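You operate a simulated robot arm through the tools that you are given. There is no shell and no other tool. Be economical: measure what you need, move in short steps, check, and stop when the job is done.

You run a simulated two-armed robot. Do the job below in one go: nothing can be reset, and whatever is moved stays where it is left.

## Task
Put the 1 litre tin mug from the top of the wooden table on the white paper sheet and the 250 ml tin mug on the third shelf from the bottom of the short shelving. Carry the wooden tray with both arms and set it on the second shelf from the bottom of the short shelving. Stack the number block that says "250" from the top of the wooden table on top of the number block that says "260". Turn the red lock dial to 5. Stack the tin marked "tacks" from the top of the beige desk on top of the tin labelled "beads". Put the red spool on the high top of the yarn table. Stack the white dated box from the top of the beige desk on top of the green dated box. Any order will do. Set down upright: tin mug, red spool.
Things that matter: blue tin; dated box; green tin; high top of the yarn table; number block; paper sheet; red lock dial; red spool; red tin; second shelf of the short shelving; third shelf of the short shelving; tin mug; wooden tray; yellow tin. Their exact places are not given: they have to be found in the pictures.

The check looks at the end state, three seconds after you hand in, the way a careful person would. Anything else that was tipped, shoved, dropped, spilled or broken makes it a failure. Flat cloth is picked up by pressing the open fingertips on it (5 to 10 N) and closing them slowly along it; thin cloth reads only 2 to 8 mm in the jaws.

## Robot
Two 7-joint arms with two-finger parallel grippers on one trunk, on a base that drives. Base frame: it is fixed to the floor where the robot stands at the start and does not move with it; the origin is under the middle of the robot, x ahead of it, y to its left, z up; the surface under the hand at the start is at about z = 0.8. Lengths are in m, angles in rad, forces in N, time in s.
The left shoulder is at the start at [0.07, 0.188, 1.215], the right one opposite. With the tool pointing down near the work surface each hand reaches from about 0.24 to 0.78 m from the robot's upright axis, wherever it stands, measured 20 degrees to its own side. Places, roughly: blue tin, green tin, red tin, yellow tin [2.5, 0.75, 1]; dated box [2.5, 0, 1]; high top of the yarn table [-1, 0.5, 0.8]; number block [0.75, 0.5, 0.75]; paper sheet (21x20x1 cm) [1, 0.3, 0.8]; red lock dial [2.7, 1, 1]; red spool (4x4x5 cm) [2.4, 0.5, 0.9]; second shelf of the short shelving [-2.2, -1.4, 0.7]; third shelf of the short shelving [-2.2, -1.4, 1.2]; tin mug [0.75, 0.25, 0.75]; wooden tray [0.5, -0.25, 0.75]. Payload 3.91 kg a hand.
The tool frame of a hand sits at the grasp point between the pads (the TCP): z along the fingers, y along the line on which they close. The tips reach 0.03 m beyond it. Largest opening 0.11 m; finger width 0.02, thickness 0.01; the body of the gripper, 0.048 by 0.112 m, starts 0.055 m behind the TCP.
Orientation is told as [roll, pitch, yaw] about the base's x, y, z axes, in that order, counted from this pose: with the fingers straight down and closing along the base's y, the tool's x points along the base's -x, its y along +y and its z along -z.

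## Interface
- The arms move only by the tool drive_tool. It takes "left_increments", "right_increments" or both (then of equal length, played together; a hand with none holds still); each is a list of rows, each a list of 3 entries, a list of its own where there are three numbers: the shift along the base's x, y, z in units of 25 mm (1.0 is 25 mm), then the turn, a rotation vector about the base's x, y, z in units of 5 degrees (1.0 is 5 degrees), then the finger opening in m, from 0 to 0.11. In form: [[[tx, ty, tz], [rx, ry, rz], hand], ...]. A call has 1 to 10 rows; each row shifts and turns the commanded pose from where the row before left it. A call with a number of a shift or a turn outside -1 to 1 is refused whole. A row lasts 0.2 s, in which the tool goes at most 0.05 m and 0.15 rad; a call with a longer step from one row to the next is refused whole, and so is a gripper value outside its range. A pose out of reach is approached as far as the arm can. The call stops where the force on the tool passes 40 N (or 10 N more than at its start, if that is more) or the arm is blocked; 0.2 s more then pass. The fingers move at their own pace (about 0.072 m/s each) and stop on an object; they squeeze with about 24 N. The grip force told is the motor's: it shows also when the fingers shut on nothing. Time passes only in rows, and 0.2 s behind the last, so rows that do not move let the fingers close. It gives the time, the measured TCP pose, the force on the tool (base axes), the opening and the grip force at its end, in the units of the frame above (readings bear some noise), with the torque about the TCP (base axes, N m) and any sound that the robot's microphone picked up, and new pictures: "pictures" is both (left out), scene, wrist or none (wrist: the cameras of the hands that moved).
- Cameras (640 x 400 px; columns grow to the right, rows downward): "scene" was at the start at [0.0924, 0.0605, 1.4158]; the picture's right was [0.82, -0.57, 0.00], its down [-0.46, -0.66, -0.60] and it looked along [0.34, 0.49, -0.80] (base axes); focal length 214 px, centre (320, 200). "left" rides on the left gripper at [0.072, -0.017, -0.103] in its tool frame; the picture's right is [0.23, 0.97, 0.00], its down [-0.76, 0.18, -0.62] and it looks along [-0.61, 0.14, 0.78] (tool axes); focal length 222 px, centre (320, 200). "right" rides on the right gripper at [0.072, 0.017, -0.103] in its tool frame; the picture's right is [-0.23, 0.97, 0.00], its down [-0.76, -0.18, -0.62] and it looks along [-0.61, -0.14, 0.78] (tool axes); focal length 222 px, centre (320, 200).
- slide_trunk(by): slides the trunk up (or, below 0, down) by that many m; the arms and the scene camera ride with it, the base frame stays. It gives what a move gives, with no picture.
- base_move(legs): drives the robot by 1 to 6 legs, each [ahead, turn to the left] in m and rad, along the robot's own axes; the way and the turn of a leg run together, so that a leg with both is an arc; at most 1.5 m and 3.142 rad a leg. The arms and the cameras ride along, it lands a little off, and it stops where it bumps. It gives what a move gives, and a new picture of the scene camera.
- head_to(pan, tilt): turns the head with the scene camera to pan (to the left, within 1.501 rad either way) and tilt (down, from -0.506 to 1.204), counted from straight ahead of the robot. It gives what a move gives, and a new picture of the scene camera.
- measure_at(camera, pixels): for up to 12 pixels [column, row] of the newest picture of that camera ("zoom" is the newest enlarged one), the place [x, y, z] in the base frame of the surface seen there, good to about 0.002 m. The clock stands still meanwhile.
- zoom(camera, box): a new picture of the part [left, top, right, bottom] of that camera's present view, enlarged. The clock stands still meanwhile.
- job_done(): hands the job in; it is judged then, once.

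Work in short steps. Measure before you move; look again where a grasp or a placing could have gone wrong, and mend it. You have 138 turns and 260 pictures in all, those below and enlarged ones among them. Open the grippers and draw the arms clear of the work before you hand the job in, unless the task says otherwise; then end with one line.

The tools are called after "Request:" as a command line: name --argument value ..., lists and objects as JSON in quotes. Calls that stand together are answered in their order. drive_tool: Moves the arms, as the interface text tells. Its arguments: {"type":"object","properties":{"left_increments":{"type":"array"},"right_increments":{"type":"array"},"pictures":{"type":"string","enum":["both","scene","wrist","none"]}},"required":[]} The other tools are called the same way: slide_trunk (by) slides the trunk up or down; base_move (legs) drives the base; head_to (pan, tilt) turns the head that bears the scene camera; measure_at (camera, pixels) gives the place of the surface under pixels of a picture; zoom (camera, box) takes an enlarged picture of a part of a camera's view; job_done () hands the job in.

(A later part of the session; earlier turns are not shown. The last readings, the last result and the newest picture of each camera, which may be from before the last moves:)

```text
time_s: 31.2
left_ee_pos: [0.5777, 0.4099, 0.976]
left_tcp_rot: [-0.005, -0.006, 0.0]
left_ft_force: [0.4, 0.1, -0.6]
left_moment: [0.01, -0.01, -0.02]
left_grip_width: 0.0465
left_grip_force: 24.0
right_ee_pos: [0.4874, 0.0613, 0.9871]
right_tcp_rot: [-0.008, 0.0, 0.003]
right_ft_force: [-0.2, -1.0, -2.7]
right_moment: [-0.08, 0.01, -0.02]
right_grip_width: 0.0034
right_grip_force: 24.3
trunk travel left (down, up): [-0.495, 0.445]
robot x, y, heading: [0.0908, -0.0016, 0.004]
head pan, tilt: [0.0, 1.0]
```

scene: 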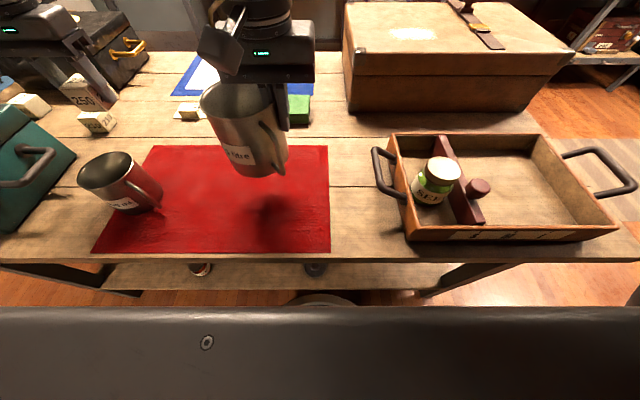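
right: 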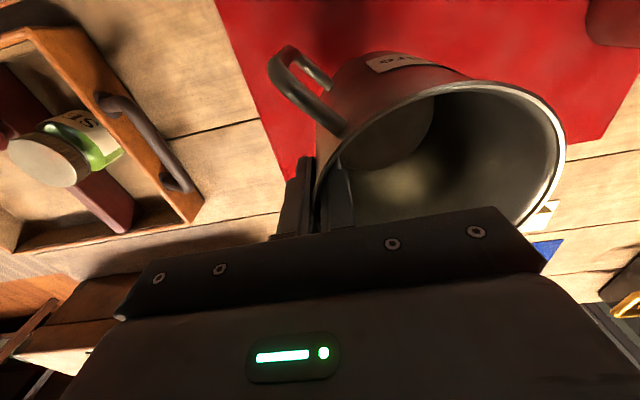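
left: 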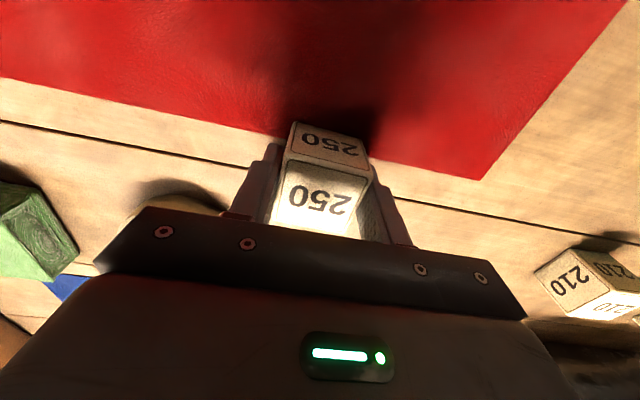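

1 litre mug held upright. I raise the trunk for travel, back off the table, and look left toward the table's left end.

Request:
slide_trunk --by 0.3

Request:
base_move --legs '[[-0.3, 0], [0, 1.2]]'

Request:
head_to --pan -0.3 --tilt 0.6

```text
time_s: 34.2
left_ee_pos: [0.5788, 0.4123, 1.2755]
left_tcp_rot: [-0.007, -0.003, -0.001]
left_ft_force: [0.2, -0.8, -1.2]
left_moment: [0.01, 0.01, 0.02]
left_grip_width: 0.0465
left_grip_force: 23.8
right_ee_pos: [0.4867, 0.062, 1.2873]
right_tcp_rot: [-0.007, 0.001, 0.004]
right_ft_force: [-0.2, -0.2, -1.2]
right_moment: [-0.1, 0.0, 0.02]
right_grip_width: 0.0035
right_grip_force: 24.7
trunk travel left (down, up): [-0.795, 0.145]
robot x, y, heading: [0.0899, 0.0026, -0.002]
head pan, tilt: [0.0, 1.0]
```

```text
time_s: 39.2
left_ee_pos: [-0.4074, 0.6066, 1.2754]
left_tcp_rot: [-0.002, -0.002, 1.185]
left_ft_force: [0.2, 0.6, -0.1]
left_moment: [-0.02, 0.02, 0.02]
left_grip_width: 0.046
left_grip_force: 24.5
right_ee_pos: [-0.1167, 0.392, 1.2863]
right_tcp_rot: [-0.004, 0.0, 1.192]
right_ft_force: [0.9, 0.3, -1.5]
right_moment: [-0.03, -0.08, 0.0]
right_grip_width: 0.0037
right_grip_force: 23.9
trunk travel left (down, up): [-0.795, 0.145]
robot x, y, heading: [-0.2056, -0.0004, 1.185]
head pan, tilt: [0.0, 1.0]
```

scene: 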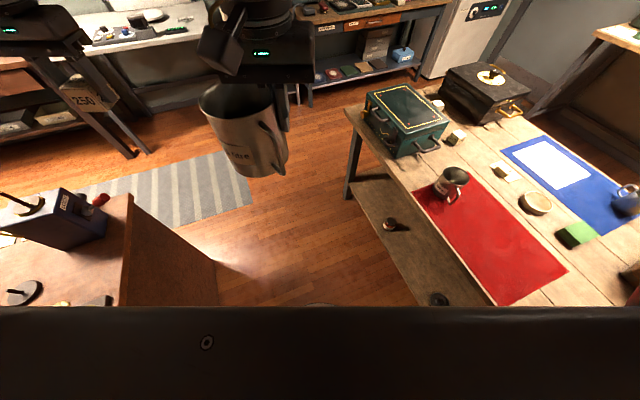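

```text
time_s: 40.1
left_ee_pos: [-0.408, 0.6063, 1.2759]
left_tcp_rot: [-0.005, -0.004, 1.186]
left_ft_force: [-0.5, 0.5, -1.1]
left_moment: [0.01, 0.03, -0.02]
left_grip_width: 0.0465
left_grip_force: 24.0
right_ee_pos: [-0.1172, 0.3904, 1.286]
right_tcp_rot: [-0.006, 0.001, 1.191]
right_ft_force: [0.1, -0.9, -1.3]
right_moment: [-0.03, -0.07, 0.03]
right_grip_width: 0.0038
right_grip_force: 24.1
trunk travel left (down, up): [-0.795, 0.145]
robot x, y, heading: [-0.2091, 0.0022, 1.187]
head pan, tilt: [-0.3, 0.6]
```

scene: 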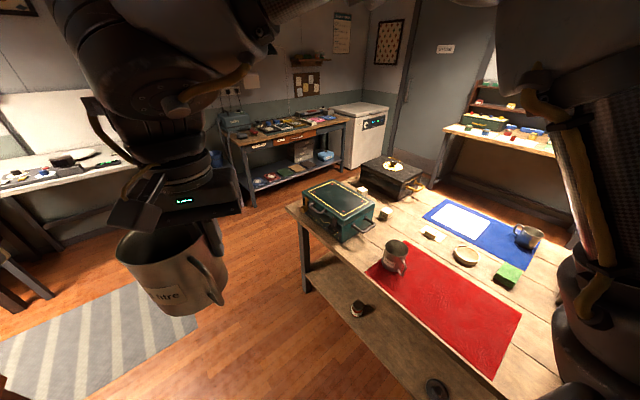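

Measuring the free floor around the left end: bench front (262,205), table corner (290,205), yarn table edges from the previous view not available now.

Request:
measure_at --camera "scene" --pixels '[[255, 206], [292, 208], [333, 178], [348, 166], [240, 230], [300, 290], [345, 120], [470, 137], [420, 165], [130, 190], [20, 240], [215, 330]]'

Request:
zoom --camera "scene" --box '[280, 140, 440, 240]'

```text
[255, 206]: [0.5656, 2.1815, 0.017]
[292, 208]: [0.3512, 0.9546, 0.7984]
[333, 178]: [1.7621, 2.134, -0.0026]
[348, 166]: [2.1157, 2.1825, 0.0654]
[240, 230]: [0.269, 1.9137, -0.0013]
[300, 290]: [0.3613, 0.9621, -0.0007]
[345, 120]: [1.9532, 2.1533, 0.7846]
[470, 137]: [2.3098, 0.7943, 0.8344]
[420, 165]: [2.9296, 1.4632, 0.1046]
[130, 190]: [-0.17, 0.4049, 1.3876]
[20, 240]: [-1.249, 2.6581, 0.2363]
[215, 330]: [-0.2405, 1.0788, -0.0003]
```

```text
4.00 times, centred on (360, 190) of scene
```

zoom: 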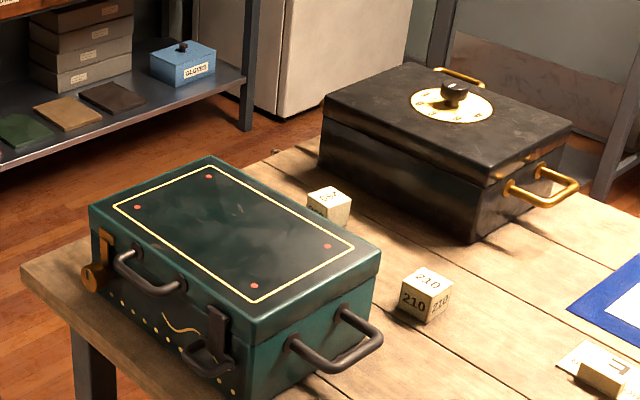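

Table end at y≈0.965, bench at y≈2.1: I can stand at (0.6,1.33) facing -y. I check the yarn table's clearance first.

Request:
head_to --pan 0.5 --tilt 0.8

```text
time_s: 41.2
left_ee_pos: [-0.4073, 0.6064, 1.2747]
left_tcp_rot: [-0.006, -0.005, 1.189]
left_ft_force: [0.0, -0.3, 0.8]
left_moment: [0.01, -0.03, 0.02]
left_grip_width: 0.0464
left_grip_force: 24.0
right_ee_pos: [-0.1182, 0.392, 1.2869]
right_tcp_rot: [-0.008, 0.001, 1.19]
right_ft_force: [0.9, -0.1, -1.6]
right_moment: [-0.07, -0.06, -0.04]
right_grip_width: 0.0036
right_grip_force: 24.0
trunk travel left (down, up): [-0.795, 0.145]
robot x, y, heading: [-0.2108, 0.0, 1.187]
head pan, tilt: [0.499, 0.799]
```

scene: 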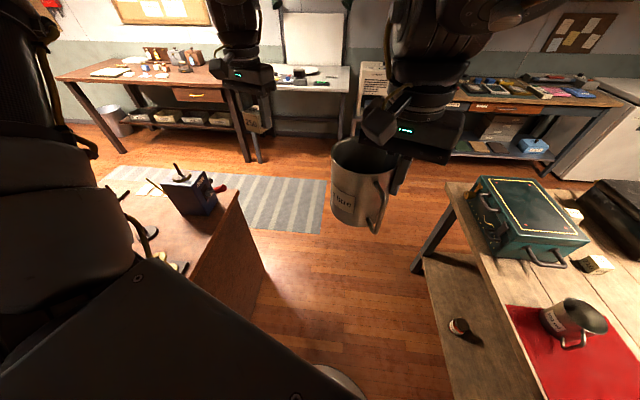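

Request:
measure_at --camera "scene" --pixels '[[238, 195], [190, 285], [265, 270], [240, 320], [185, 185], [140, 220], [120, 185], [205, 200], [150, 205], [175, 250]]'

Request:
zoom --camera "scene" --box '[80, 150, 280, 300]'

```text
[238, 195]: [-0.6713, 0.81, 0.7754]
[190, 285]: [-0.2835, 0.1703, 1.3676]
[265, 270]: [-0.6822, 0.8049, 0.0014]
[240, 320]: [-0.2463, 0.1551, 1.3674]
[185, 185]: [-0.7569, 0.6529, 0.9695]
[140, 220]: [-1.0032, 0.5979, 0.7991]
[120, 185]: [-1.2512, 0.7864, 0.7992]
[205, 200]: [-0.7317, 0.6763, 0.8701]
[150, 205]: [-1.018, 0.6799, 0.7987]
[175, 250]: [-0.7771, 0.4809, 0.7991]
```

```text
2.67 times, centred on (180, 225) of scene
```

zoom: 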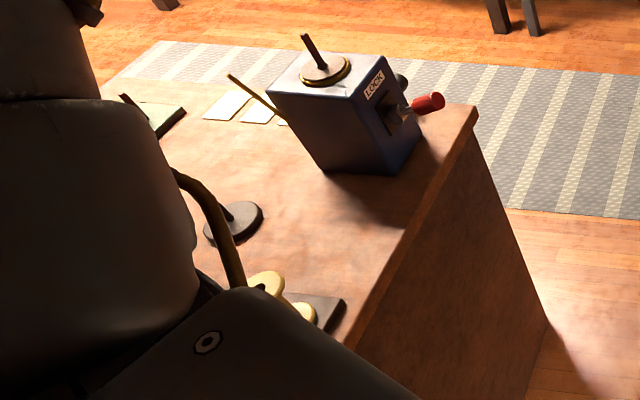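

Yarn table's edge is at x≈-0.67 with top z 0.80; my lane x≈-0.21 is clear. Drive round to the table's left end.

Request:
base_move --legs '[[0, 0.384], [1.34, 0], [0, -1.571], [0.81, 0], [0, -1.571]]'

Request:
head_to --pan 0.2 --tilt 1.0

```text
time_s: 60.7
left_ee_pos: [1.0091, 0.8449, 1.2766]
left_tcp_rot: [-0.007, -0.005, -1.584]
left_ft_force: [0.1, -0.2, -0.1]
left_moment: [0.0, -0.01, 0.0]
left_grip_width: 0.0463
left_grip_force: 23.8
right_ee_pos: [0.6613, 0.9412, 1.2869]
right_tcp_rot: [-0.007, 0.002, -1.579]
right_ft_force: [0.0, 1.0, -2.2]
right_moment: [0.01, 0.1, 0.01]
right_grip_width: 0.0036
right_grip_force: 23.8
trunk travel left (down, up): [-0.795, 0.145]
robot x, y, heading: [0.6025, 1.3403, -1.586]
head pan, tilt: [0.499, 0.799]
```

scene: 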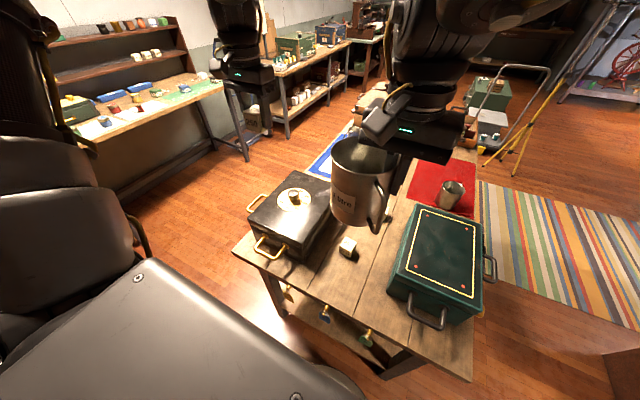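

```text
time_s: 61.5
left_ee_pos: [1.0094, 0.8448, 1.2757]
left_tcp_rot: [-0.004, -0.005, -1.586]
left_ft_force: [0.0, -0.3, -0.6]
left_moment: [0.01, -0.02, 0.02]
left_grip_width: 0.0465
left_grip_force: 24.1
right_ee_pos: [0.6603, 0.941, 1.2866]
right_tcp_rot: [-0.006, 0.0, -1.58]
right_ft_force: [0.1, -0.2, -2.7]
right_moment: [0.0, 0.09, 0.01]
right_grip_width: 0.0037
right_grip_force: 23.8
trunk travel left (down, up): [-0.795, 0.145]
robot x, y, heading: [0.6032, 1.3376, -1.585]
head pan, tilt: [0.201, 1.0]
```

scene: 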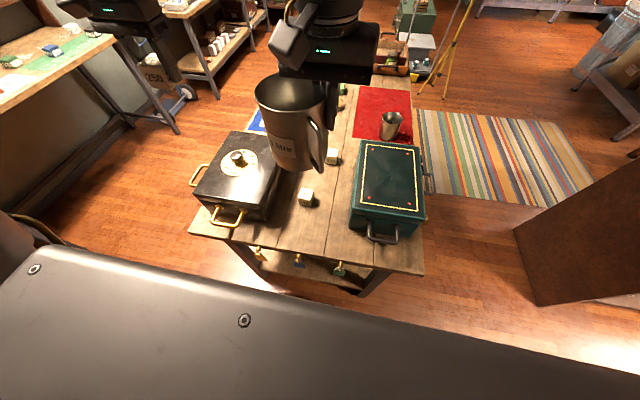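

At the end of the table; block 260 at (305,197). I move the mug hand right and up, then lower the trunk.

Request:
measure_at --camera "scene" --pixels '[[305, 191], [306, 202], [257, 203], [366, 205], [273, 160], [362, 142], [395, 210]]'

Request:
drive_tool --right_increments '[[[-1, 0, 0.3], [0, 0, 0], 0], [[-1, 0, 0.3], [0, 0, 0], 0], [[-1, 0, 0.3], [0, 0, 0], 0], [[-1, 0, 0.3], [0, 0, 0], 0], [[-1, 0, 0.3], [0, 0, 0], 0], [[-1, 0, 0.3], [0, 0, 0], 0], [[-1, 0, 0], [0, 0, 0], 0]]' --left_increments '[[[-1, 0, 0], [0, 0, 0], 0.03], [[-1, 0, 0], [0, 0, 0], 0.03], [[-1, 0, 0], [0, 0, 0], 0.03], [[-1, 0, 0], [0, 0, 0], 0.03], [[-1, 0, 0], [0, 0, 0], 0.03], [[-1, 0, 0], [0, 0, 0], 0.03], [[-1, 0, 0], [0, 0, 0], 0.03]]' --pictures "scene"

```text
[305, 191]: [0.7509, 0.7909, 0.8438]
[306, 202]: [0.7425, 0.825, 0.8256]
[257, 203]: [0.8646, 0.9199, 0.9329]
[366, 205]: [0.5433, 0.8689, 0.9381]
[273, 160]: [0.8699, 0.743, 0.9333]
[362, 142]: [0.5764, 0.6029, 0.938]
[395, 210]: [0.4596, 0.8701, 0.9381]
```

```text
time_s: 63.1
left_ee_pos: [0.8517, 0.8616, 1.2653]
left_tcp_rot: [-0.008, -0.007, -1.583]
left_ft_force: [-0.4, 0.7, 0.2]
left_moment: [-0.01, -0.02, -0.02]
left_grip_width: 0.0465
left_grip_force: 24.3
left hand out of reach, approached as far as the arm can: row 6, 7
right_ee_pos: [0.484, 0.9415, 1.3321]
right_tcp_rot: [-0.005, -0.001, -1.579]
right_ft_force: [-0.7, 0.1, -2.4]
right_moment: [-0.02, 0.09, -0.02]
right_grip_width: 0.0039
right_grip_force: 23.5
trunk travel left (down, up): [-0.795, 0.145]
robot x, y, heading: [0.6079, 1.3378, -1.587]
head pan, tilt: [0.201, 1.0]
```

scene: 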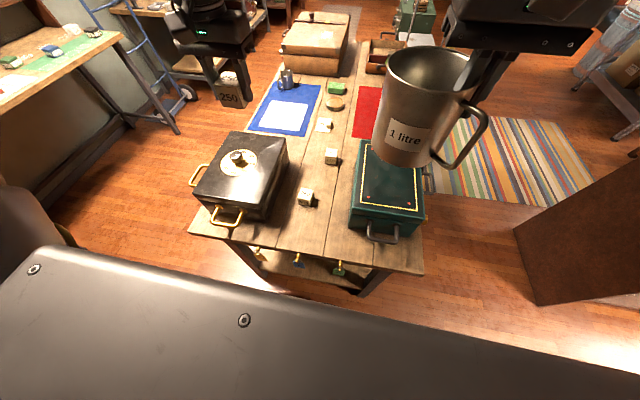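

View is clear now. Lower the trunk 0.25 and bring the left hand over block 260.

Request:
slide_trunk --by -0.25

Request:
drive_tool --left_increments '[[[-0.9, -0.5, 0], [0, 0, 0], 0.03], [[-0.9, -0.5, 0], [0, 0, 0], 0.03], [[-0.8, -0.5, 0], [0, 0, 0], 0.03], [[-0.8, -0.5, 0], [0, 0, 0], 0.03], [[-0.8, -0.5, 0], [0, 0, 0], 0.03], [[0, 0, -1], [0, 0, 0], 0.03]]' --pictures "both"

```text
time_s: 65.7
left_ee_pos: [0.8534, 0.8631, 1.0134]
left_tcp_rot: [-0.008, -0.007, -1.585]
left_ft_force: [0.1, 0.2, -0.6]
left_moment: [0.0, 0.0, 0.02]
left_grip_width: 0.0462
left_grip_force: 23.6
right_ee_pos: [0.4864, 0.9406, 1.082]
right_tcp_rot: [-0.006, 0.001, -1.582]
right_ft_force: [-0.6, -0.8, -1.2]
right_moment: [0.03, 0.06, 0.0]
right_grip_width: 0.0039
right_grip_force: 24.2
trunk travel left (down, up): [-0.545, 0.395]
robot x, y, heading: [0.6033, 1.335, -1.586]
head pan, tilt: [0.201, 1.0]
```

```text
time_s: 67.1
left_ee_pos: [0.8392, 0.8643, 0.97]
left_tcp_rot: [-0.009, -0.014, -1.582]
left_ft_force: [2.9, -6.7, 18.2]
left_moment: [0.13, -0.52, -0.16]
left_grip_width: 0.0465
left_grip_force: 23.9
left hand out of reach, approached as far as the arm can: row 1, 2, 3, 4, 5
right_ee_pos: [0.4854, 0.9415, 1.0829]
right_tcp_rot: [-0.005, -0.003, -1.583]
right_ft_force: [-0.1, 0.8, -3.3]
right_moment: [0.0, 0.05, 0.02]
right_grip_width: 0.0039
right_grip_force: 23.5
trunk travel left (down, up): [-0.545, 0.395]
robot x, y, heading: [0.6026, 1.338, -1.584]
head pan, tilt: [0.201, 1.0]
```

scene: 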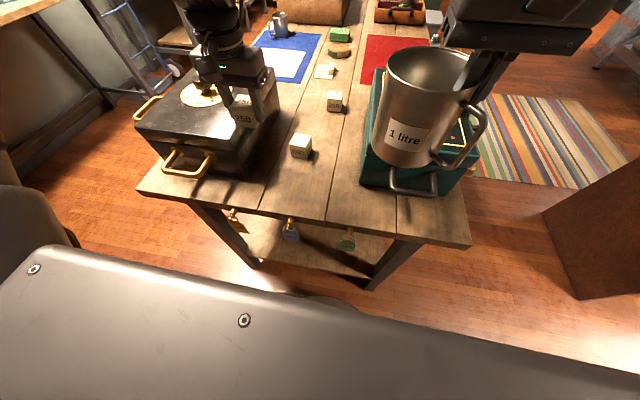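
left: 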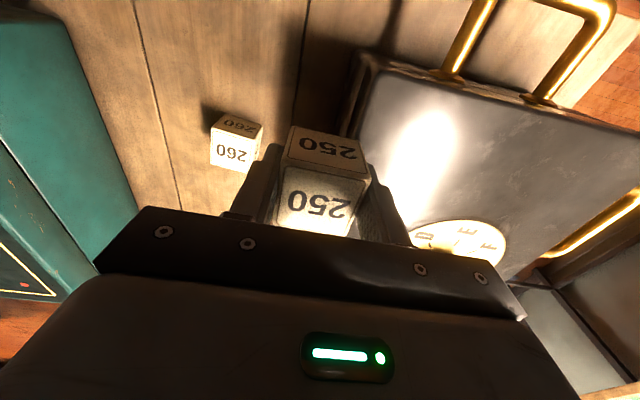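

The block brushed the black box top (18 N) because the hand came down short: the left arm cannot go further inward with this bearing. I lift, then turn the base right by 0.33 so that 260 lies further to the left arm's side.

Request:
drive_tool --left_increments '[[[0, 0, 1], [0, 0, 0], 0.03], [[0, 0, 1], [0, 0, 0], 0.03], [[0, 0, 1], [0, 0, 0], 0.03]]' --pictures "none"

Request:
base_move --legs '[[0, -0.33]]'

```text
time_s: 67.9
left_ee_pos: [0.8529, 0.8758, 1.0349]
left_tcp_rot: [-0.013, -0.008, -1.586]
left_ft_force: [0.2, 0.4, -1.4]
left_moment: [0.01, -0.01, 0.01]
left_grip_width: 0.0466
left_grip_force: 24.3
left hand out of reach, approached as far as the arm can: row 2, 3
right_ee_pos: [0.4863, 0.9409, 1.0809]
right_tcp_rot: [-0.008, 0.0, -1.582]
right_ft_force: [-0.8, 0.0, -2.3]
right_moment: [0.02, 0.06, -0.01]
right_grip_width: 0.004
right_grip_force: 24.1
trunk travel left (down, up): [-0.545, 0.395]
robot x, y, heading: [0.6042, 1.3367, -1.585]
head pan, tilt: [0.201, 1.0]
```

```text
time_s: 69.3
left_ee_pos: [0.6902, 0.8195, 1.035]
left_tcp_rot: [-0.012, -0.009, -1.915]
left_ft_force: [0.7, -0.8, -0.7]
left_moment: [0.03, -0.06, 0.0]
left_grip_width: 0.0466
left_grip_force: 24.2
right_ee_pos: [0.3639, 0.9998, 1.0818]
right_tcp_rot: [-0.006, -0.001, -1.913]
right_ft_force: [0.0, -0.6, -1.5]
right_moment: [0.06, 0.08, 0.01]
right_grip_width: 0.0037
right_grip_force: 24.1
trunk travel left (down, up): [-0.545, 0.395]
robot x, y, heading: [0.6056, 1.3396, -1.918]
head pan, tilt: [0.201, 1.0]
```

scene: 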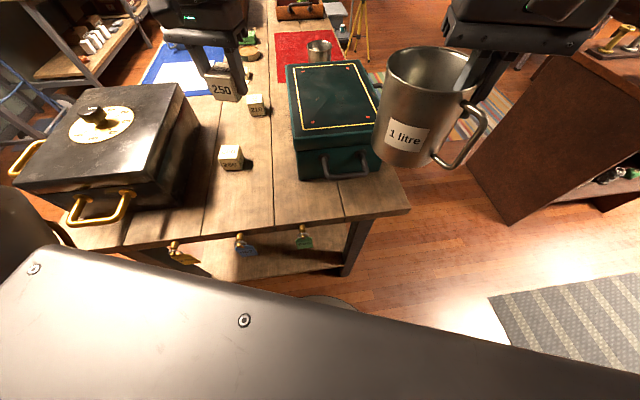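

Now the target is slightly outward of the hand. Move to (0.747,0.799), yaw back to align (+0.33 rad), and look.

Request:
drive_tool --left_increments '[[[0.6, -0.2, -0.3], [0, 0, 0], 0.03], [[0.6, -0.2, -0.3], [0, 0, 0], 0.03], [[0.6, -0.2, -0.3], [0, 0, 0.8], 0.03], [[0.5, -0.2, -0.3], [0, 0, 1], 0.03], [[0, 0, 0], [0, 0, 1], 0.03], [[0, 0, 0], [0, 0, 1], 0.03]]' --pictures "both"

```text
time_s: 70.7
left_ee_pos: [0.7505, 0.7959, 1.0046]
left_tcp_rot: [-0.013, -0.005, -1.583]
left_ft_force: [1.1, 0.1, -0.7]
left_moment: [0.07, 0.03, -0.03]
left_grip_width: 0.0463
left_grip_force: 24.5
right_ee_pos: [0.3658, 0.9977, 1.0818]
right_tcp_rot: [-0.01, 0.0, -1.913]
right_ft_force: [0.0, -0.5, -2.5]
right_moment: [0.07, 0.09, -0.02]
right_grip_width: 0.0038
right_grip_force: 24.0
trunk travel left (down, up): [-0.545, 0.395]
robot x, y, heading: [0.6025, 1.3377, -1.912]
head pan, tilt: [0.201, 1.0]
```

scene: 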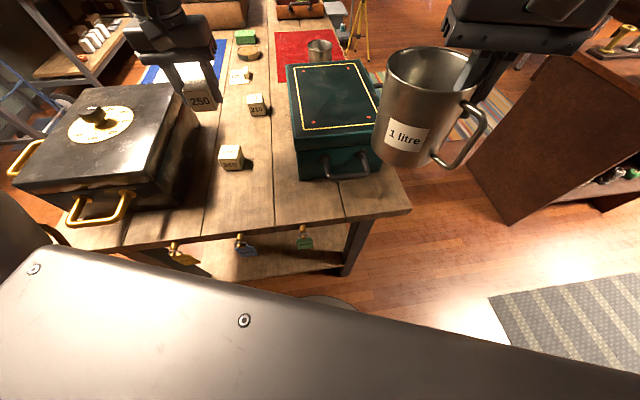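
left: 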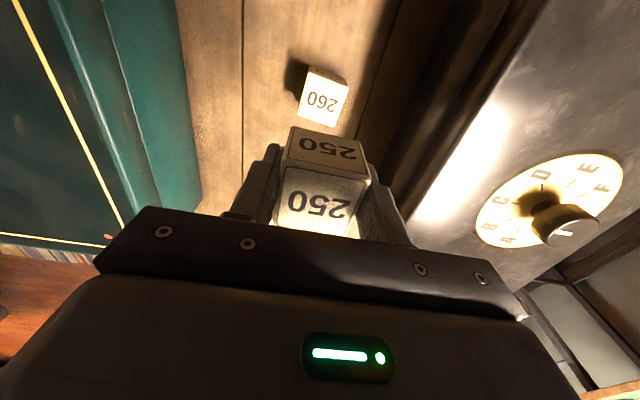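

Aligned and above. I measure block 260's top (231,153) and the held block's faces to fix the offset.

Request:
zoom --camera "scene" --box '[180, 60, 260, 180]'

Request:
measure_at --camera "left" --pixels '[[290, 130], [355, 142], [365, 178], [285, 168], [310, 70], [346, 82], [336, 122], [301, 115]]'

```text
3.33 times, centred on (220, 120) of scene
```

zoom: 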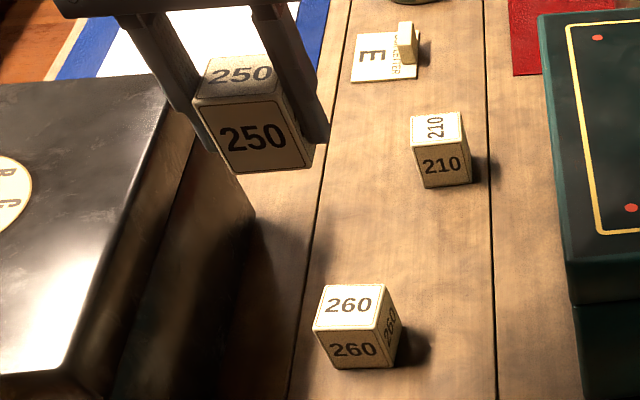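

```text
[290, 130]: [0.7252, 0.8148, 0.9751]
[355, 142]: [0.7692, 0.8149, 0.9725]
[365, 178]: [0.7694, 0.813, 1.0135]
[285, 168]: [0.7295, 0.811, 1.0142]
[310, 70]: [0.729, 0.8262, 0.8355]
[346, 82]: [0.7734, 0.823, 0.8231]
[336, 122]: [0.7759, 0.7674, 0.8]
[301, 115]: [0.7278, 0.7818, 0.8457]
```

Request:
measure_at --camera "zoom" --pixels '[[326, 287], [383, 287], [376, 330], [316, 328], [350, 310], [212, 58], [282, 62], [272, 100], [196, 98], [237, 170], [308, 166]]'

```text
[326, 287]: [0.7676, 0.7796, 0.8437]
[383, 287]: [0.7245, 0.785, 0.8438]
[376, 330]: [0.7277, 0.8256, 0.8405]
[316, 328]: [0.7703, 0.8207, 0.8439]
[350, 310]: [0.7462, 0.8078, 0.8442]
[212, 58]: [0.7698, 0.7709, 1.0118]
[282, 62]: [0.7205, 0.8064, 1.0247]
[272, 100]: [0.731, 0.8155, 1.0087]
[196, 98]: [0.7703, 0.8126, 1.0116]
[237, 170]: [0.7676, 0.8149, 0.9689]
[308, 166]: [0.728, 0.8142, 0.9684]
```

Block 260 centre (0.7475,0.8027), rotated ≈-5°; held block centre is ≈(0.749,0.7925), bottom 0.9685. Correct by +10 mm in y, -5° yaw, and descend to just above contact.

Request:
drive_tool --left_increments '[[[-0.06, 0.4, 0], [0, 0, -1], 0.03], [[0, 0, -1], [0, 0, 0], 0.03], [[0, 0, -1], [0, 0, 0], 0.03], [[0, 0, -1], [0, 0, 0], 0.03], [[0, 0, -1], [0, 0, 0], 0.03], [[0, 0, -0.6], [0, 0, 0], 0.03], [[0, 0, 0], [0, 0, 0], 0.03]]' --pictures "both"

```text
time_s: 72.3
left_ee_pos: [0.7661, 0.8009, 0.9156]
left_tcp_rot: [-0.012, -0.009, -1.669]
left_ft_force: [-0.2, -0.3, -0.4]
left_moment: [0.01, -0.02, 0.04]
left_grip_width: 0.0465
left_grip_force: 24.2
left hand out of reach, approached as far as the arm can: row 3, 4, 6
right_ee_pos: [0.3642, 1.0019, 1.0817]
right_tcp_rot: [-0.007, -0.001, -1.914]
right_ft_force: [-0.1, -0.5, -1.4]
right_moment: [0.05, 0.05, 0.01]
right_grip_width: 0.0037
right_grip_force: 23.4
trunk travel left (down, up): [-0.545, 0.395]
robot x, y, heading: [0.6099, 1.3365, -1.917]
head pan, tilt: [0.201, 1.0]
```

scene: 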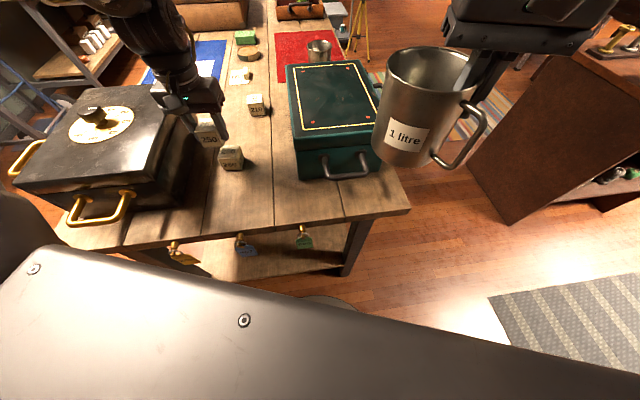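
left: 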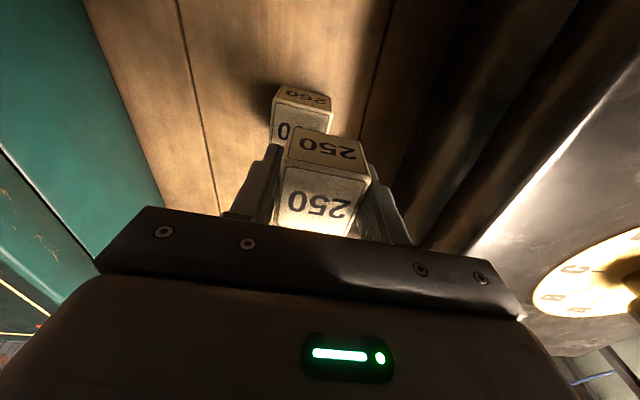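

The arm drifts outward when lowering relative to the shoulder. I go back up (reachable there), raise the mug hand by 0.1, then lower with the trunk instead.

Request:
drive_tool --left_increments '[[[-0.1, 0, 1], [0, 0, 0], 0.03], [[-0.2, 0.1, 1], [0, 0, 0], 0.03], [[-0.2, 0.1, 1], [0, 0, 0], 0.03], [[-0.2, 0, 0.6], [0, 0, 0], 0.03], [[0, 0, 0], [0, 0, 0], 0.03]]' --right_increments '[[[0, 0.3, 1], [0, 0, 0], 0], [[0, 0.3, 1], [0, 0, 0], 0], [[0, 0.3, 1], [0, 0, 0], 0], [[0, 0.3, 1], [0, 0, 0], 0], [[0, 0, 0], [0, 0, 0], 0]]' --pictures "none"

```text
time_s: 73.5
left_ee_pos: [0.7498, 0.8051, 1.0061]
left_tcp_rot: [-0.013, -0.01, -1.67]
left_ft_force: [-0.2, 0.7, -1.5]
left_moment: [0.01, 0.04, 0.02]
left_grip_width: 0.0466
left_grip_force: 24.3
right_ee_pos: [0.3823, 1.0316, 1.1581]
right_tcp_rot: [-0.006, 0.0, -1.914]
right_ft_force: [-0.3, -0.8, -1.5]
right_moment: [0.05, 0.06, 0.0]
right_grip_width: 0.0037
right_grip_force: 23.4
right hand out of reach, approached as far as the arm can: row 3, 4
trunk travel left (down, up): [-0.545, 0.395]
robot x, y, heading: [0.6049, 1.3416, -1.917]
head pan, tilt: [0.201, 1.0]
```

Positioned at (0.750,0.805). Slide trunk down 0.113 and check.

Request:
slide_trunk --by -0.113

Request:
zoom --camera "scene" --box '[150, 60, 310, 180]'

Request:
zoom --camera "left" --box '[220, 60, 420, 240]'

```text
time_s: 74.9
left_ee_pos: [0.7496, 0.8063, 0.8937]
left_tcp_rot: [-0.012, -0.009, -1.67]
left_ft_force: [-1.0, -0.1, -1.3]
left_moment: [-0.01, 0.0, -0.03]
left_grip_width: 0.0464
left_grip_force: 24.2
right_ee_pos: [0.3822, 1.0316, 1.0458]
right_tcp_rot: [-0.006, -0.001, -1.915]
right_ft_force: [-0.8, 1.1, -1.8]
right_moment: [0.06, 0.09, 0.05]
right_grip_width: 0.0042
right_grip_force: 24.0
trunk travel left (down, up): [-0.432, 0.508]
robot x, y, heading: [0.6025, 1.3406, -1.914]
head pan, tilt: [0.201, 1.0]
```

```text
3.33 times, centred on (230, 120) of scene
```

zoom: 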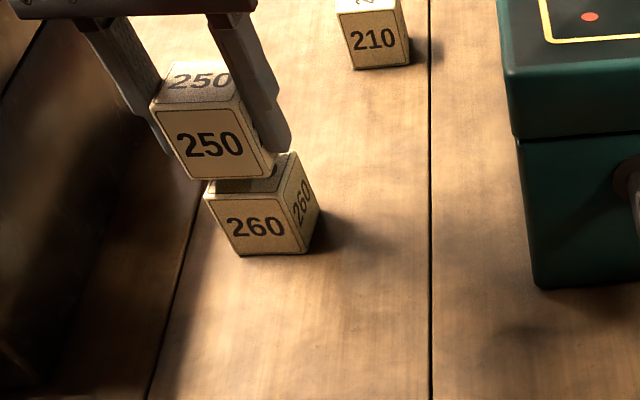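

```text
2.22 times, centred on (320, 150) of left
```

zoom: 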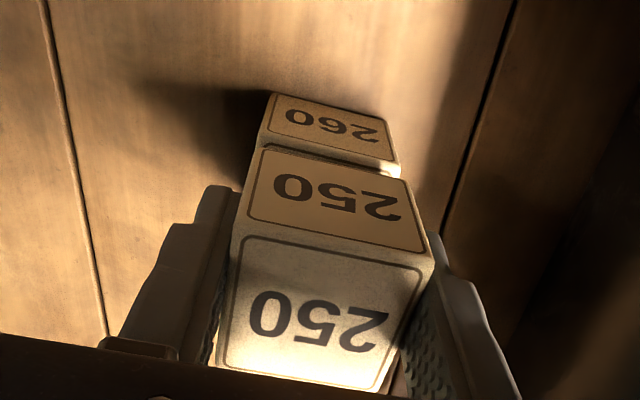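

Request:
measure_at --camera "zoom" --pixels '[[272, 97], [384, 122], [265, 145], [392, 173], [265, 150], [405, 184], [245, 230], [428, 255]]'

```text
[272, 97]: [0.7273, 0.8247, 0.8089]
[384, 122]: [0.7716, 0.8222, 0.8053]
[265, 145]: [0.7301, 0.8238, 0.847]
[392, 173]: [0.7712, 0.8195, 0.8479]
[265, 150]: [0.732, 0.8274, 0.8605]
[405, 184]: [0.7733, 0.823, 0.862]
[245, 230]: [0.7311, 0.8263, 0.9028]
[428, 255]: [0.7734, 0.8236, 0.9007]
```

Held block is aligned within 3 mm of 260. Lower the last ~14 mm and release.

Request:
drive_tool --left_increments '[[[-0.06, -0.08, -0.3], [0, 0, 0], 0.03], [[0, 0, -0.22], [0, 0, 0], 0.03], [[0, 0, 0], [0, 0, 0], 0.03]]' --pictures "none"

```text
time_s: 75.7
left_ee_pos: [0.7486, 0.8041, 0.8829]
left_tcp_rot: [-0.012, -0.014, -1.669]
left_ft_force: [1.6, -3.2, 17.1]
left_moment: [-0.09, -0.35, -0.03]
left_grip_width: 0.0463
left_grip_force: 24.2
right_ee_pos: [0.3825, 1.0326, 1.0451]
right_tcp_rot: [-0.004, 0.0, -1.911]
right_ft_force: [0.6, 0.1, -1.7]
right_moment: [0.03, 0.08, 0.01]
right_grip_width: 0.0034
right_grip_force: 23.7
trunk travel left (down, up): [-0.432, 0.508]
robot x, y, heading: [0.6034, 1.3403, -1.919]
head pan, tilt: [0.201, 1.0]
```

Contact (17 N). Ease up 1 mm, open slowly, then lift straight up.

Request:
drive_tool --left_increments '[[[0, 0, 0.06], [0, 0, 0], 0.047], [[0, 0, 0], [0, 0, 0], 0.055], [[0, 0, 0], [0, 0, 0], 0.065], [[0, 0, 0.5], [0, 0, 0], 0.07], [[0, 0, 1], [0, 0, 0], 0.07], [[0, 0, 1], [0, 0, 0], 0.07], [[0, 0, 1], [0, 0, 0], 0.07]]' --pictures "both"

```text
time_s: 77.3
left_ee_pos: [0.7476, 0.8049, 0.9692]
left_tcp_rot: [-0.013, -0.009, -1.673]
left_ft_force: [-0.4, 0.7, -0.1]
left_moment: [-0.03, -0.02, 0.05]
left_grip_width: 0.0701
left_grip_force: 0.1
right_ee_pos: [0.3808, 1.0318, 1.0452]
right_tcp_rot: [-0.003, 0.0, -1.912]
right_ft_force: [0.4, 0.9, -2.6]
right_moment: [0.07, 0.07, 0.02]
right_grip_width: 0.0037
right_grip_force: 23.4
trunk travel left (down, up): [-0.432, 0.508]
robot x, y, heading: [0.6065, 1.3362, -1.913]
head pan, tilt: [0.201, 1.0]
```

scene: 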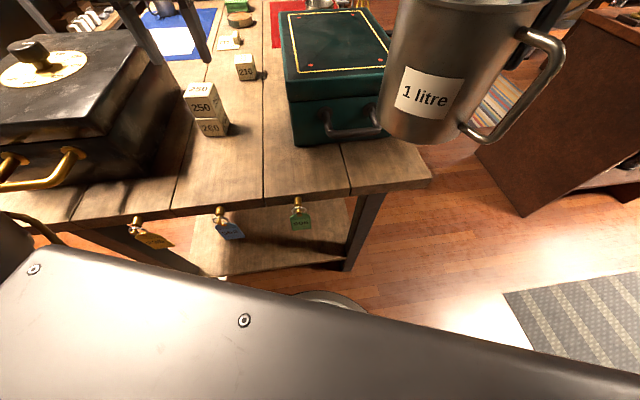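
left: 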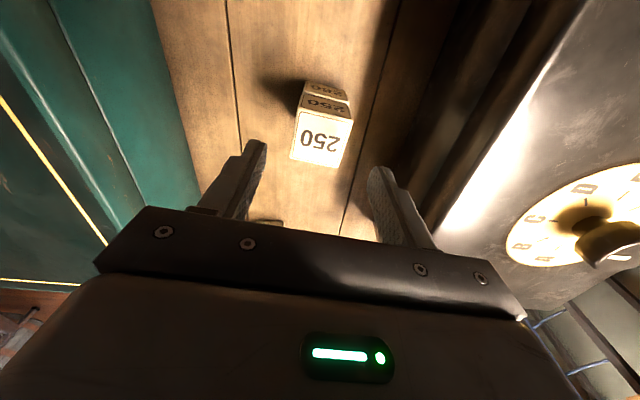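

Stack stands well. Raise the trunk and drive around to the table's far side, facing -x.

Request:
slide_trunk --by 0.3

Request:
base_move --legs '[[0, 1.915], [0.88, 0], [0, -1.571], [1.08, 0], [0, -1.571]]'

Request:
head_to --pan 0.0 --tilt 1.0

```text
time_s: 80.3
left_ee_pos: [0.7475, 0.8048, 1.2699]
left_tcp_rot: [-0.012, -0.01, -1.671]
left_ft_force: [-0.5, -0.1, -0.4]
left_moment: [-0.02, 0.02, 0.01]
left_grip_width: 0.0703
left_grip_force: 0.0
right_ee_pos: [0.3814, 1.032, 1.3455]
right_tcp_rot: [-0.006, 0.001, -1.912]
right_ft_force: [0.2, 0.5, -1.5]
right_moment: [-0.03, 0.06, -0.02]
right_grip_width: 0.0036
right_grip_force: 23.7
trunk travel left (down, up): [-0.732, 0.208]
robot x, y, heading: [0.6041, 1.3402, -1.916]
head pan, tilt: [0.201, 1.0]
```

```text
time_s: 102.4
left_ee_pos: [1.026, -0.0478, 1.269]
left_tcp_rot: [-0.013, -0.009, -2.901]
left_ft_force: [0.0, 0.1, 0.4]
left_moment: [0.01, -0.01, 0.01]
left_grip_width: 0.07
left_grip_force: 0.2
right_ee_pos: [1.1179, 0.3736, 1.346]
right_tcp_rot: [-0.005, -0.002, 3.136]
right_ft_force: [1.4, -0.3, -1.9]
right_moment: [0.09, 0.0, 0.0]
right_grip_width: 0.0042
right_grip_force: 23.5
trunk travel left (down, up): [-0.732, 0.208]
robot x, y, heading: [1.4812, 0.2654, 3.138]
head pan, tilt: [0.201, 1.0]
```

scene: 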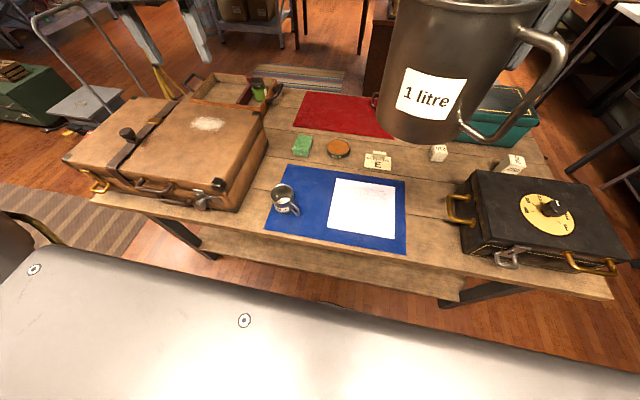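

```text
time_s: 103.1
left_ee_pos: [1.0263, -0.0457, 1.2693]
left_tcp_rot: [-0.013, -0.009, -2.903]
left_ft_force: [0.1, -0.8, 0.8]
left_moment: [0.01, 0.01, -0.01]
left_grip_width: 0.0701
left_grip_force: 0.1
right_ee_pos: [1.1179, 0.3756, 1.3448]
right_tcp_rot: [-0.003, -0.002, 3.137]
right_ft_force: [-0.3, -0.5, -2.3]
right_moment: [0.12, -0.02, 0.03]
right_grip_width: 0.0044
right_grip_force: 24.5
trunk travel left (down, up): [-0.732, 0.208]
robot x, y, heading: [1.4787, 0.2664, 3.136]
head pan, tilt: [0.0, 1.0]
```

scene: 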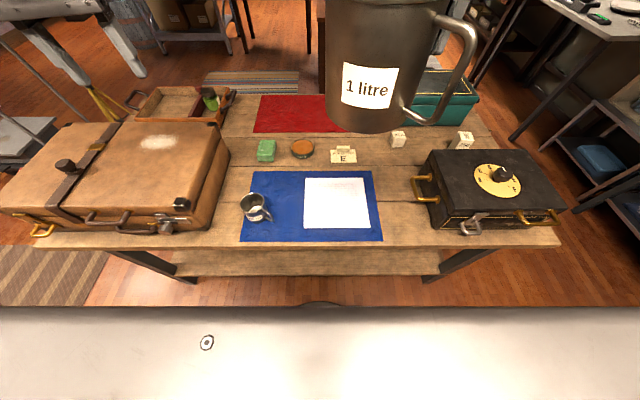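

Good view of the paper at (336,203) and small mug at (255,207). I measure paper corners, table edge and the small mug, and zoom on the mug's label.

Request:
measure_at --camera "scene" --pixels '[[305, 179], [365, 178], [369, 227], [304, 227], [336, 203], [330, 246], [254, 207], [242, 204], [268, 203], [255, 194], [425, 190], [320, 302]]'

Request:
zoom --camera "scene" --box '[225, 175, 305, 235]'

```text
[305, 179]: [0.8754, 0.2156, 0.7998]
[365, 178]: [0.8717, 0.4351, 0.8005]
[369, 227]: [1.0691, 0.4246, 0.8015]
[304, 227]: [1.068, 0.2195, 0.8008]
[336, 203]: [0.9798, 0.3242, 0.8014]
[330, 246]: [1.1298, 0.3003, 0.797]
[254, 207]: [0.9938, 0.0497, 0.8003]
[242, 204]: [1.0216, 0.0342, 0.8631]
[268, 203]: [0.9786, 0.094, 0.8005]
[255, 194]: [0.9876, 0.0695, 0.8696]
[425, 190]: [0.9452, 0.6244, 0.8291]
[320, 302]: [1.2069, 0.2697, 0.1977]
```

```text
6.67 times, centred on (265, 205) of scene
```

zoom: 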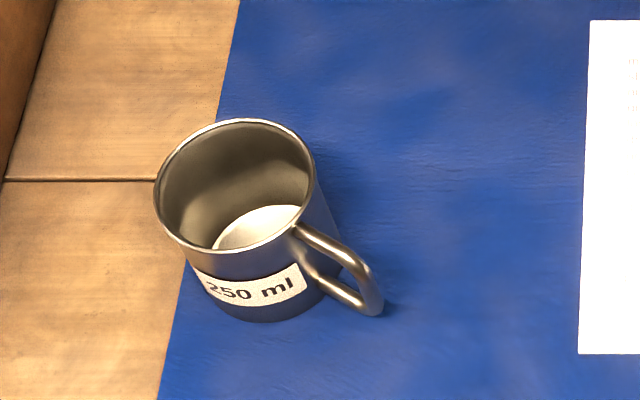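

250 ml confirmed. Paper centre (0.972,0.323). I drive 0.085 closer, pull the left hand back/up, and then lower the trunk.

Request:
drive_tool --left_increments '[[[1, 0, 0.6], [0, 0, 0], 0.07], [[1, 0, 0.6], [0, 0, 0], 0.07], [[1, 0, 0.6], [0, 0, 0], 0.07], [[1, 0, 0.6], [0, 0, 0], 0.07], [[1, 0, 0.6], [0, 0, 0], 0.07], [[0, 0, 0.6], [0, 0, 0], 0.07]]' --pictures "none"

Request:
base_move --legs '[[0.085, 0]]'

Request:
slide_trunk --by -0.26

Request:
drive_tool --right_increments '[[[-0.7, 0, 0], [0, 0, 0], 0], [[-0.7, 0, 0], [0, 0, 0], 0], [[-0.7, 0, -0.4], [0, 0, 0], 0], [[-0.5, 0, -1], [0, 0, 0], 0], [[0, 0, -1], [0, 0, 0], 0]]' --pictures "both"

```text
time_s: 104.5
left_ee_pos: [1.1543, -0.0454, 1.3469]
left_tcp_rot: [-0.015, -0.008, -2.903]
left_ft_force: [-0.6, -0.8, -0.5]
left_moment: [-0.01, -0.03, 0.02]
left_grip_width: 0.0702
left_grip_force: 0.1
left hand out of reach, approached as far as the arm can: row 6
right_ee_pos: [1.116, 0.3759, 1.3449]
right_tcp_rot: [-0.005, -0.001, 3.138]
right_ft_force: [-0.2, -0.2, -1.4]
right_moment: [0.04, -0.03, -0.02]
right_grip_width: 0.0041
right_grip_force: 23.8
trunk travel left (down, up): [-0.732, 0.208]
robot x, y, heading: [1.4796, 0.2651, 3.142]
head pan, tilt: [0.0, 1.0]
```

```text
time_s: 105.6
left_ee_pos: [1.0763, -0.0449, 1.3498]
left_tcp_rot: [-0.015, -0.017, -2.902]
left_ft_force: [0.1, 0.3, -0.4]
left_moment: [-0.01, 0.07, -0.05]
left_grip_width: 0.0699
left_grip_force: 0.0
right_ee_pos: [1.0402, 0.3753, 1.3477]
right_tcp_rot: [-0.004, -0.008, 3.138]
right_ft_force: [2.3, 0.0, -1.9]
right_moment: [0.09, 0.01, -0.04]
right_grip_width: 0.0041
right_grip_force: 24.2
trunk travel left (down, up): [-0.732, 0.208]
robot x, y, heading: [1.3956, 0.2695, 3.142]
head pan, tilt: [0.0, 1.0]
```

scene: 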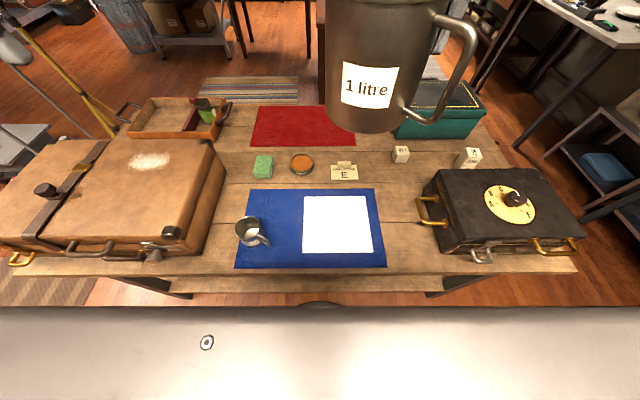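

```text
time_s: 108.3
left_ee_pos: [1.0713, -0.0454, 1.0888]
left_tcp_rot: [-0.014, -0.011, -2.902]
left_ft_force: [0.6, -0.4, -0.1]
left_moment: [0.03, 0.01, 0.0]
left_grip_width: 0.0703
left_grip_force: 0.1
right_ee_pos: [1.0333, 0.375, 1.0861]
right_tcp_rot: [-0.006, 0.0, 3.137]
right_ft_force: [-0.7, 0.1, -1.5]
right_moment: [0.11, -0.04, 0.0]
right_grip_width: 0.0041
right_grip_force: 24.5
trunk travel left (down, up): [-0.472, 0.468]
robot x, y, heading: [1.3991, 0.2664, 3.136]
head pan, tilt: [0.0, 1.0]
```

```text
time_s: 109.5
left_ee_pos: [1.0692, -0.045, 1.0884]
left_tcp_rot: [-0.014, -0.01, -2.902]
left_ft_force: [-0.2, -0.5, 0.7]
left_moment: [0.01, 0.01, -0.02]
left_grip_width: 0.0698
left_grip_force: 0.0
right_ee_pos: [0.969, 0.3743, 1.0229]
right_tcp_rot: [-0.003, 0.001, 3.138]
right_ft_force: [-0.7, -0.3, -1.7]
right_moment: [0.08, 0.01, -0.02]
right_grip_width: 0.004
right_grip_force: 24.2
right hand out of reach, approached as far as the arm can: row 1
trunk travel left (down, up): [-0.472, 0.468]
robot x, y, heading: [1.3989, 0.2687, 3.134]
head pan, tilt: [0.0, 1.0]
```

scene: 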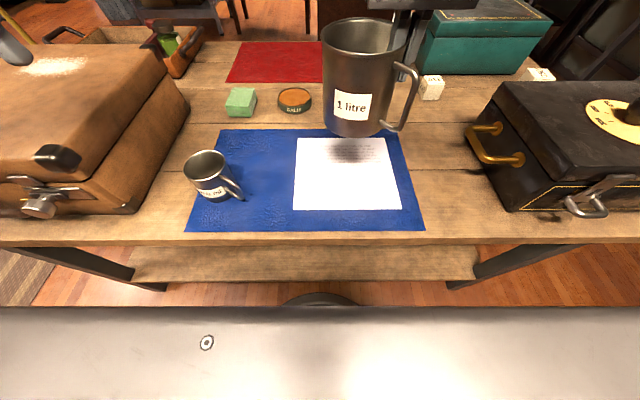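
right: 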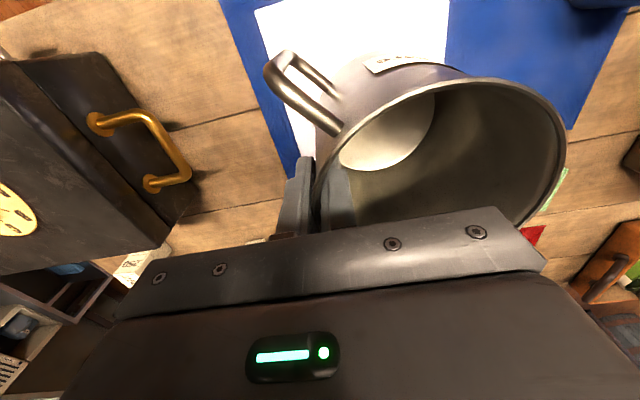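

Mug is over the paper centre. Lower to 0.90, then touch down.

Request:
drive_tool --right_increments '[[[0, 0, -1], [0, 0, 0], 0], [[0, 0, -1], [0, 0, 0], 0], [[0, 0, -1], [0, 0, 0], 0], [[0, 0, -1], [0, 0, 0], 0], [[0, 0, -0.7], [0, 0, 0], 0], [[0, 0, -0.3], [0, 0, 0], 0], [[0, 0, 0], [0, 0, 0], 0]]' --pictures "both"

```text
time_s: 111.1
left_ee_pos: [1.071, -0.0456, 1.0879]
left_tcp_rot: [-0.012, -0.01, -2.902]
left_ft_force: [-0.4, 0.0, -0.7]
left_moment: [0.03, 0.01, 0.0]
left_grip_width: 0.07
left_grip_force: 0.1
right_ee_pos: [0.9685, 0.3727, 0.8986]
right_tcp_rot: [-0.003, -0.002, 3.137]
right_ft_force: [-1.2, 1.0, 3.8]
right_moment: [-0.39, 0.08, -0.04]
right_grip_width: 0.004
right_grip_force: 24.1
trunk travel left (down, up): [-0.472, 0.468]
robot x, y, heading: [1.3945, 0.266, 3.139]
head pan, tilt: [0.0, 1.0]
```

scene: 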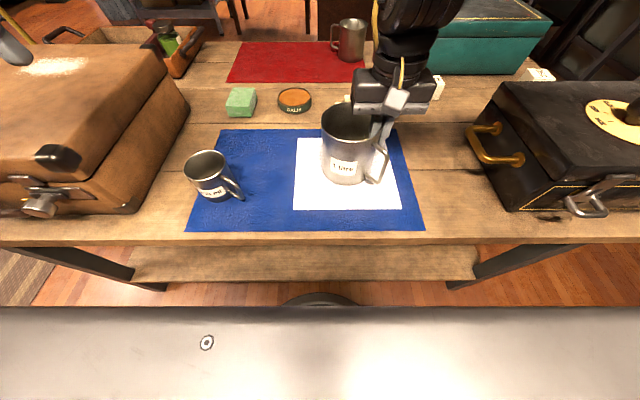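
right: 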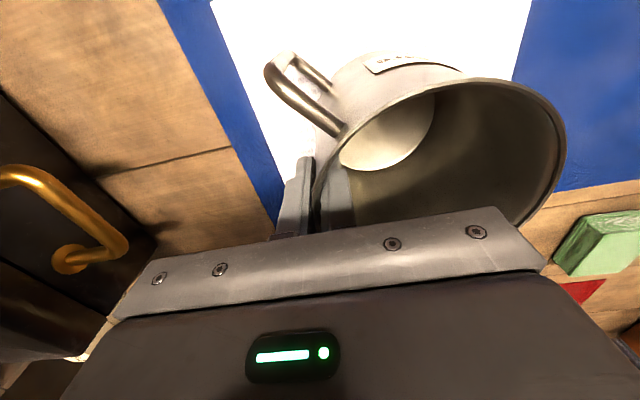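

Touching (≈6 N). Open, wait, and lift straight out.

Request:
drive_tool --right_increments '[[[0, 0, -0.04], [0, 0, 0], 0.006], [[0, 0, 0], [0, 0, 0], 0.02], [[0, 0, 0], [0, 0, 0], 0.05], [[0, 0, 0.3], [0, 0, 0], 0.05], [[0, 0, 1], [0, 0, 0], 0.05], [[0, 0, 1], [0, 0, 0], 0.05], [[0, 0, 1], [0, 0, 0], 0.05], [[0, 0, 1], [0, 0, 0], 0.05], [[0, 0, 0.5], [0, 0, 0], 0.05]]' --pictures "scene"

```text
time_s: 113.1
left_ee_pos: [1.0713, -0.0458, 1.0881]
left_tcp_rot: [-0.014, -0.01, -2.902]
left_ft_force: [0.3, -0.5, 0.4]
left_moment: [-0.01, 0.01, -0.07]
left_grip_width: 0.0699
left_grip_force: 0.0
right_ee_pos: [0.9701, 0.3744, 1.0164]
right_tcp_rot: [-0.004, 0.001, 3.139]
right_ft_force: [0.8, -0.5, 0.2]
right_moment: [-0.03, 0.03, 0.0]
right_grip_width: 0.0501
right_grip_force: 0.0
trunk travel left (down, up): [-0.472, 0.468]
robot x, y, heading: [1.399, 0.2685, 3.132]
head pan, tilt: [0.0, 1.0]
```

scene: 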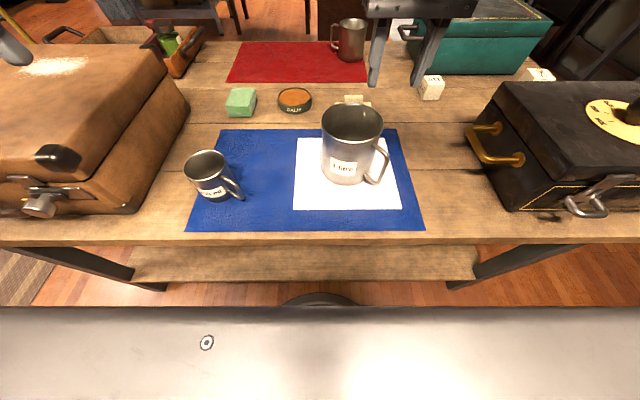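

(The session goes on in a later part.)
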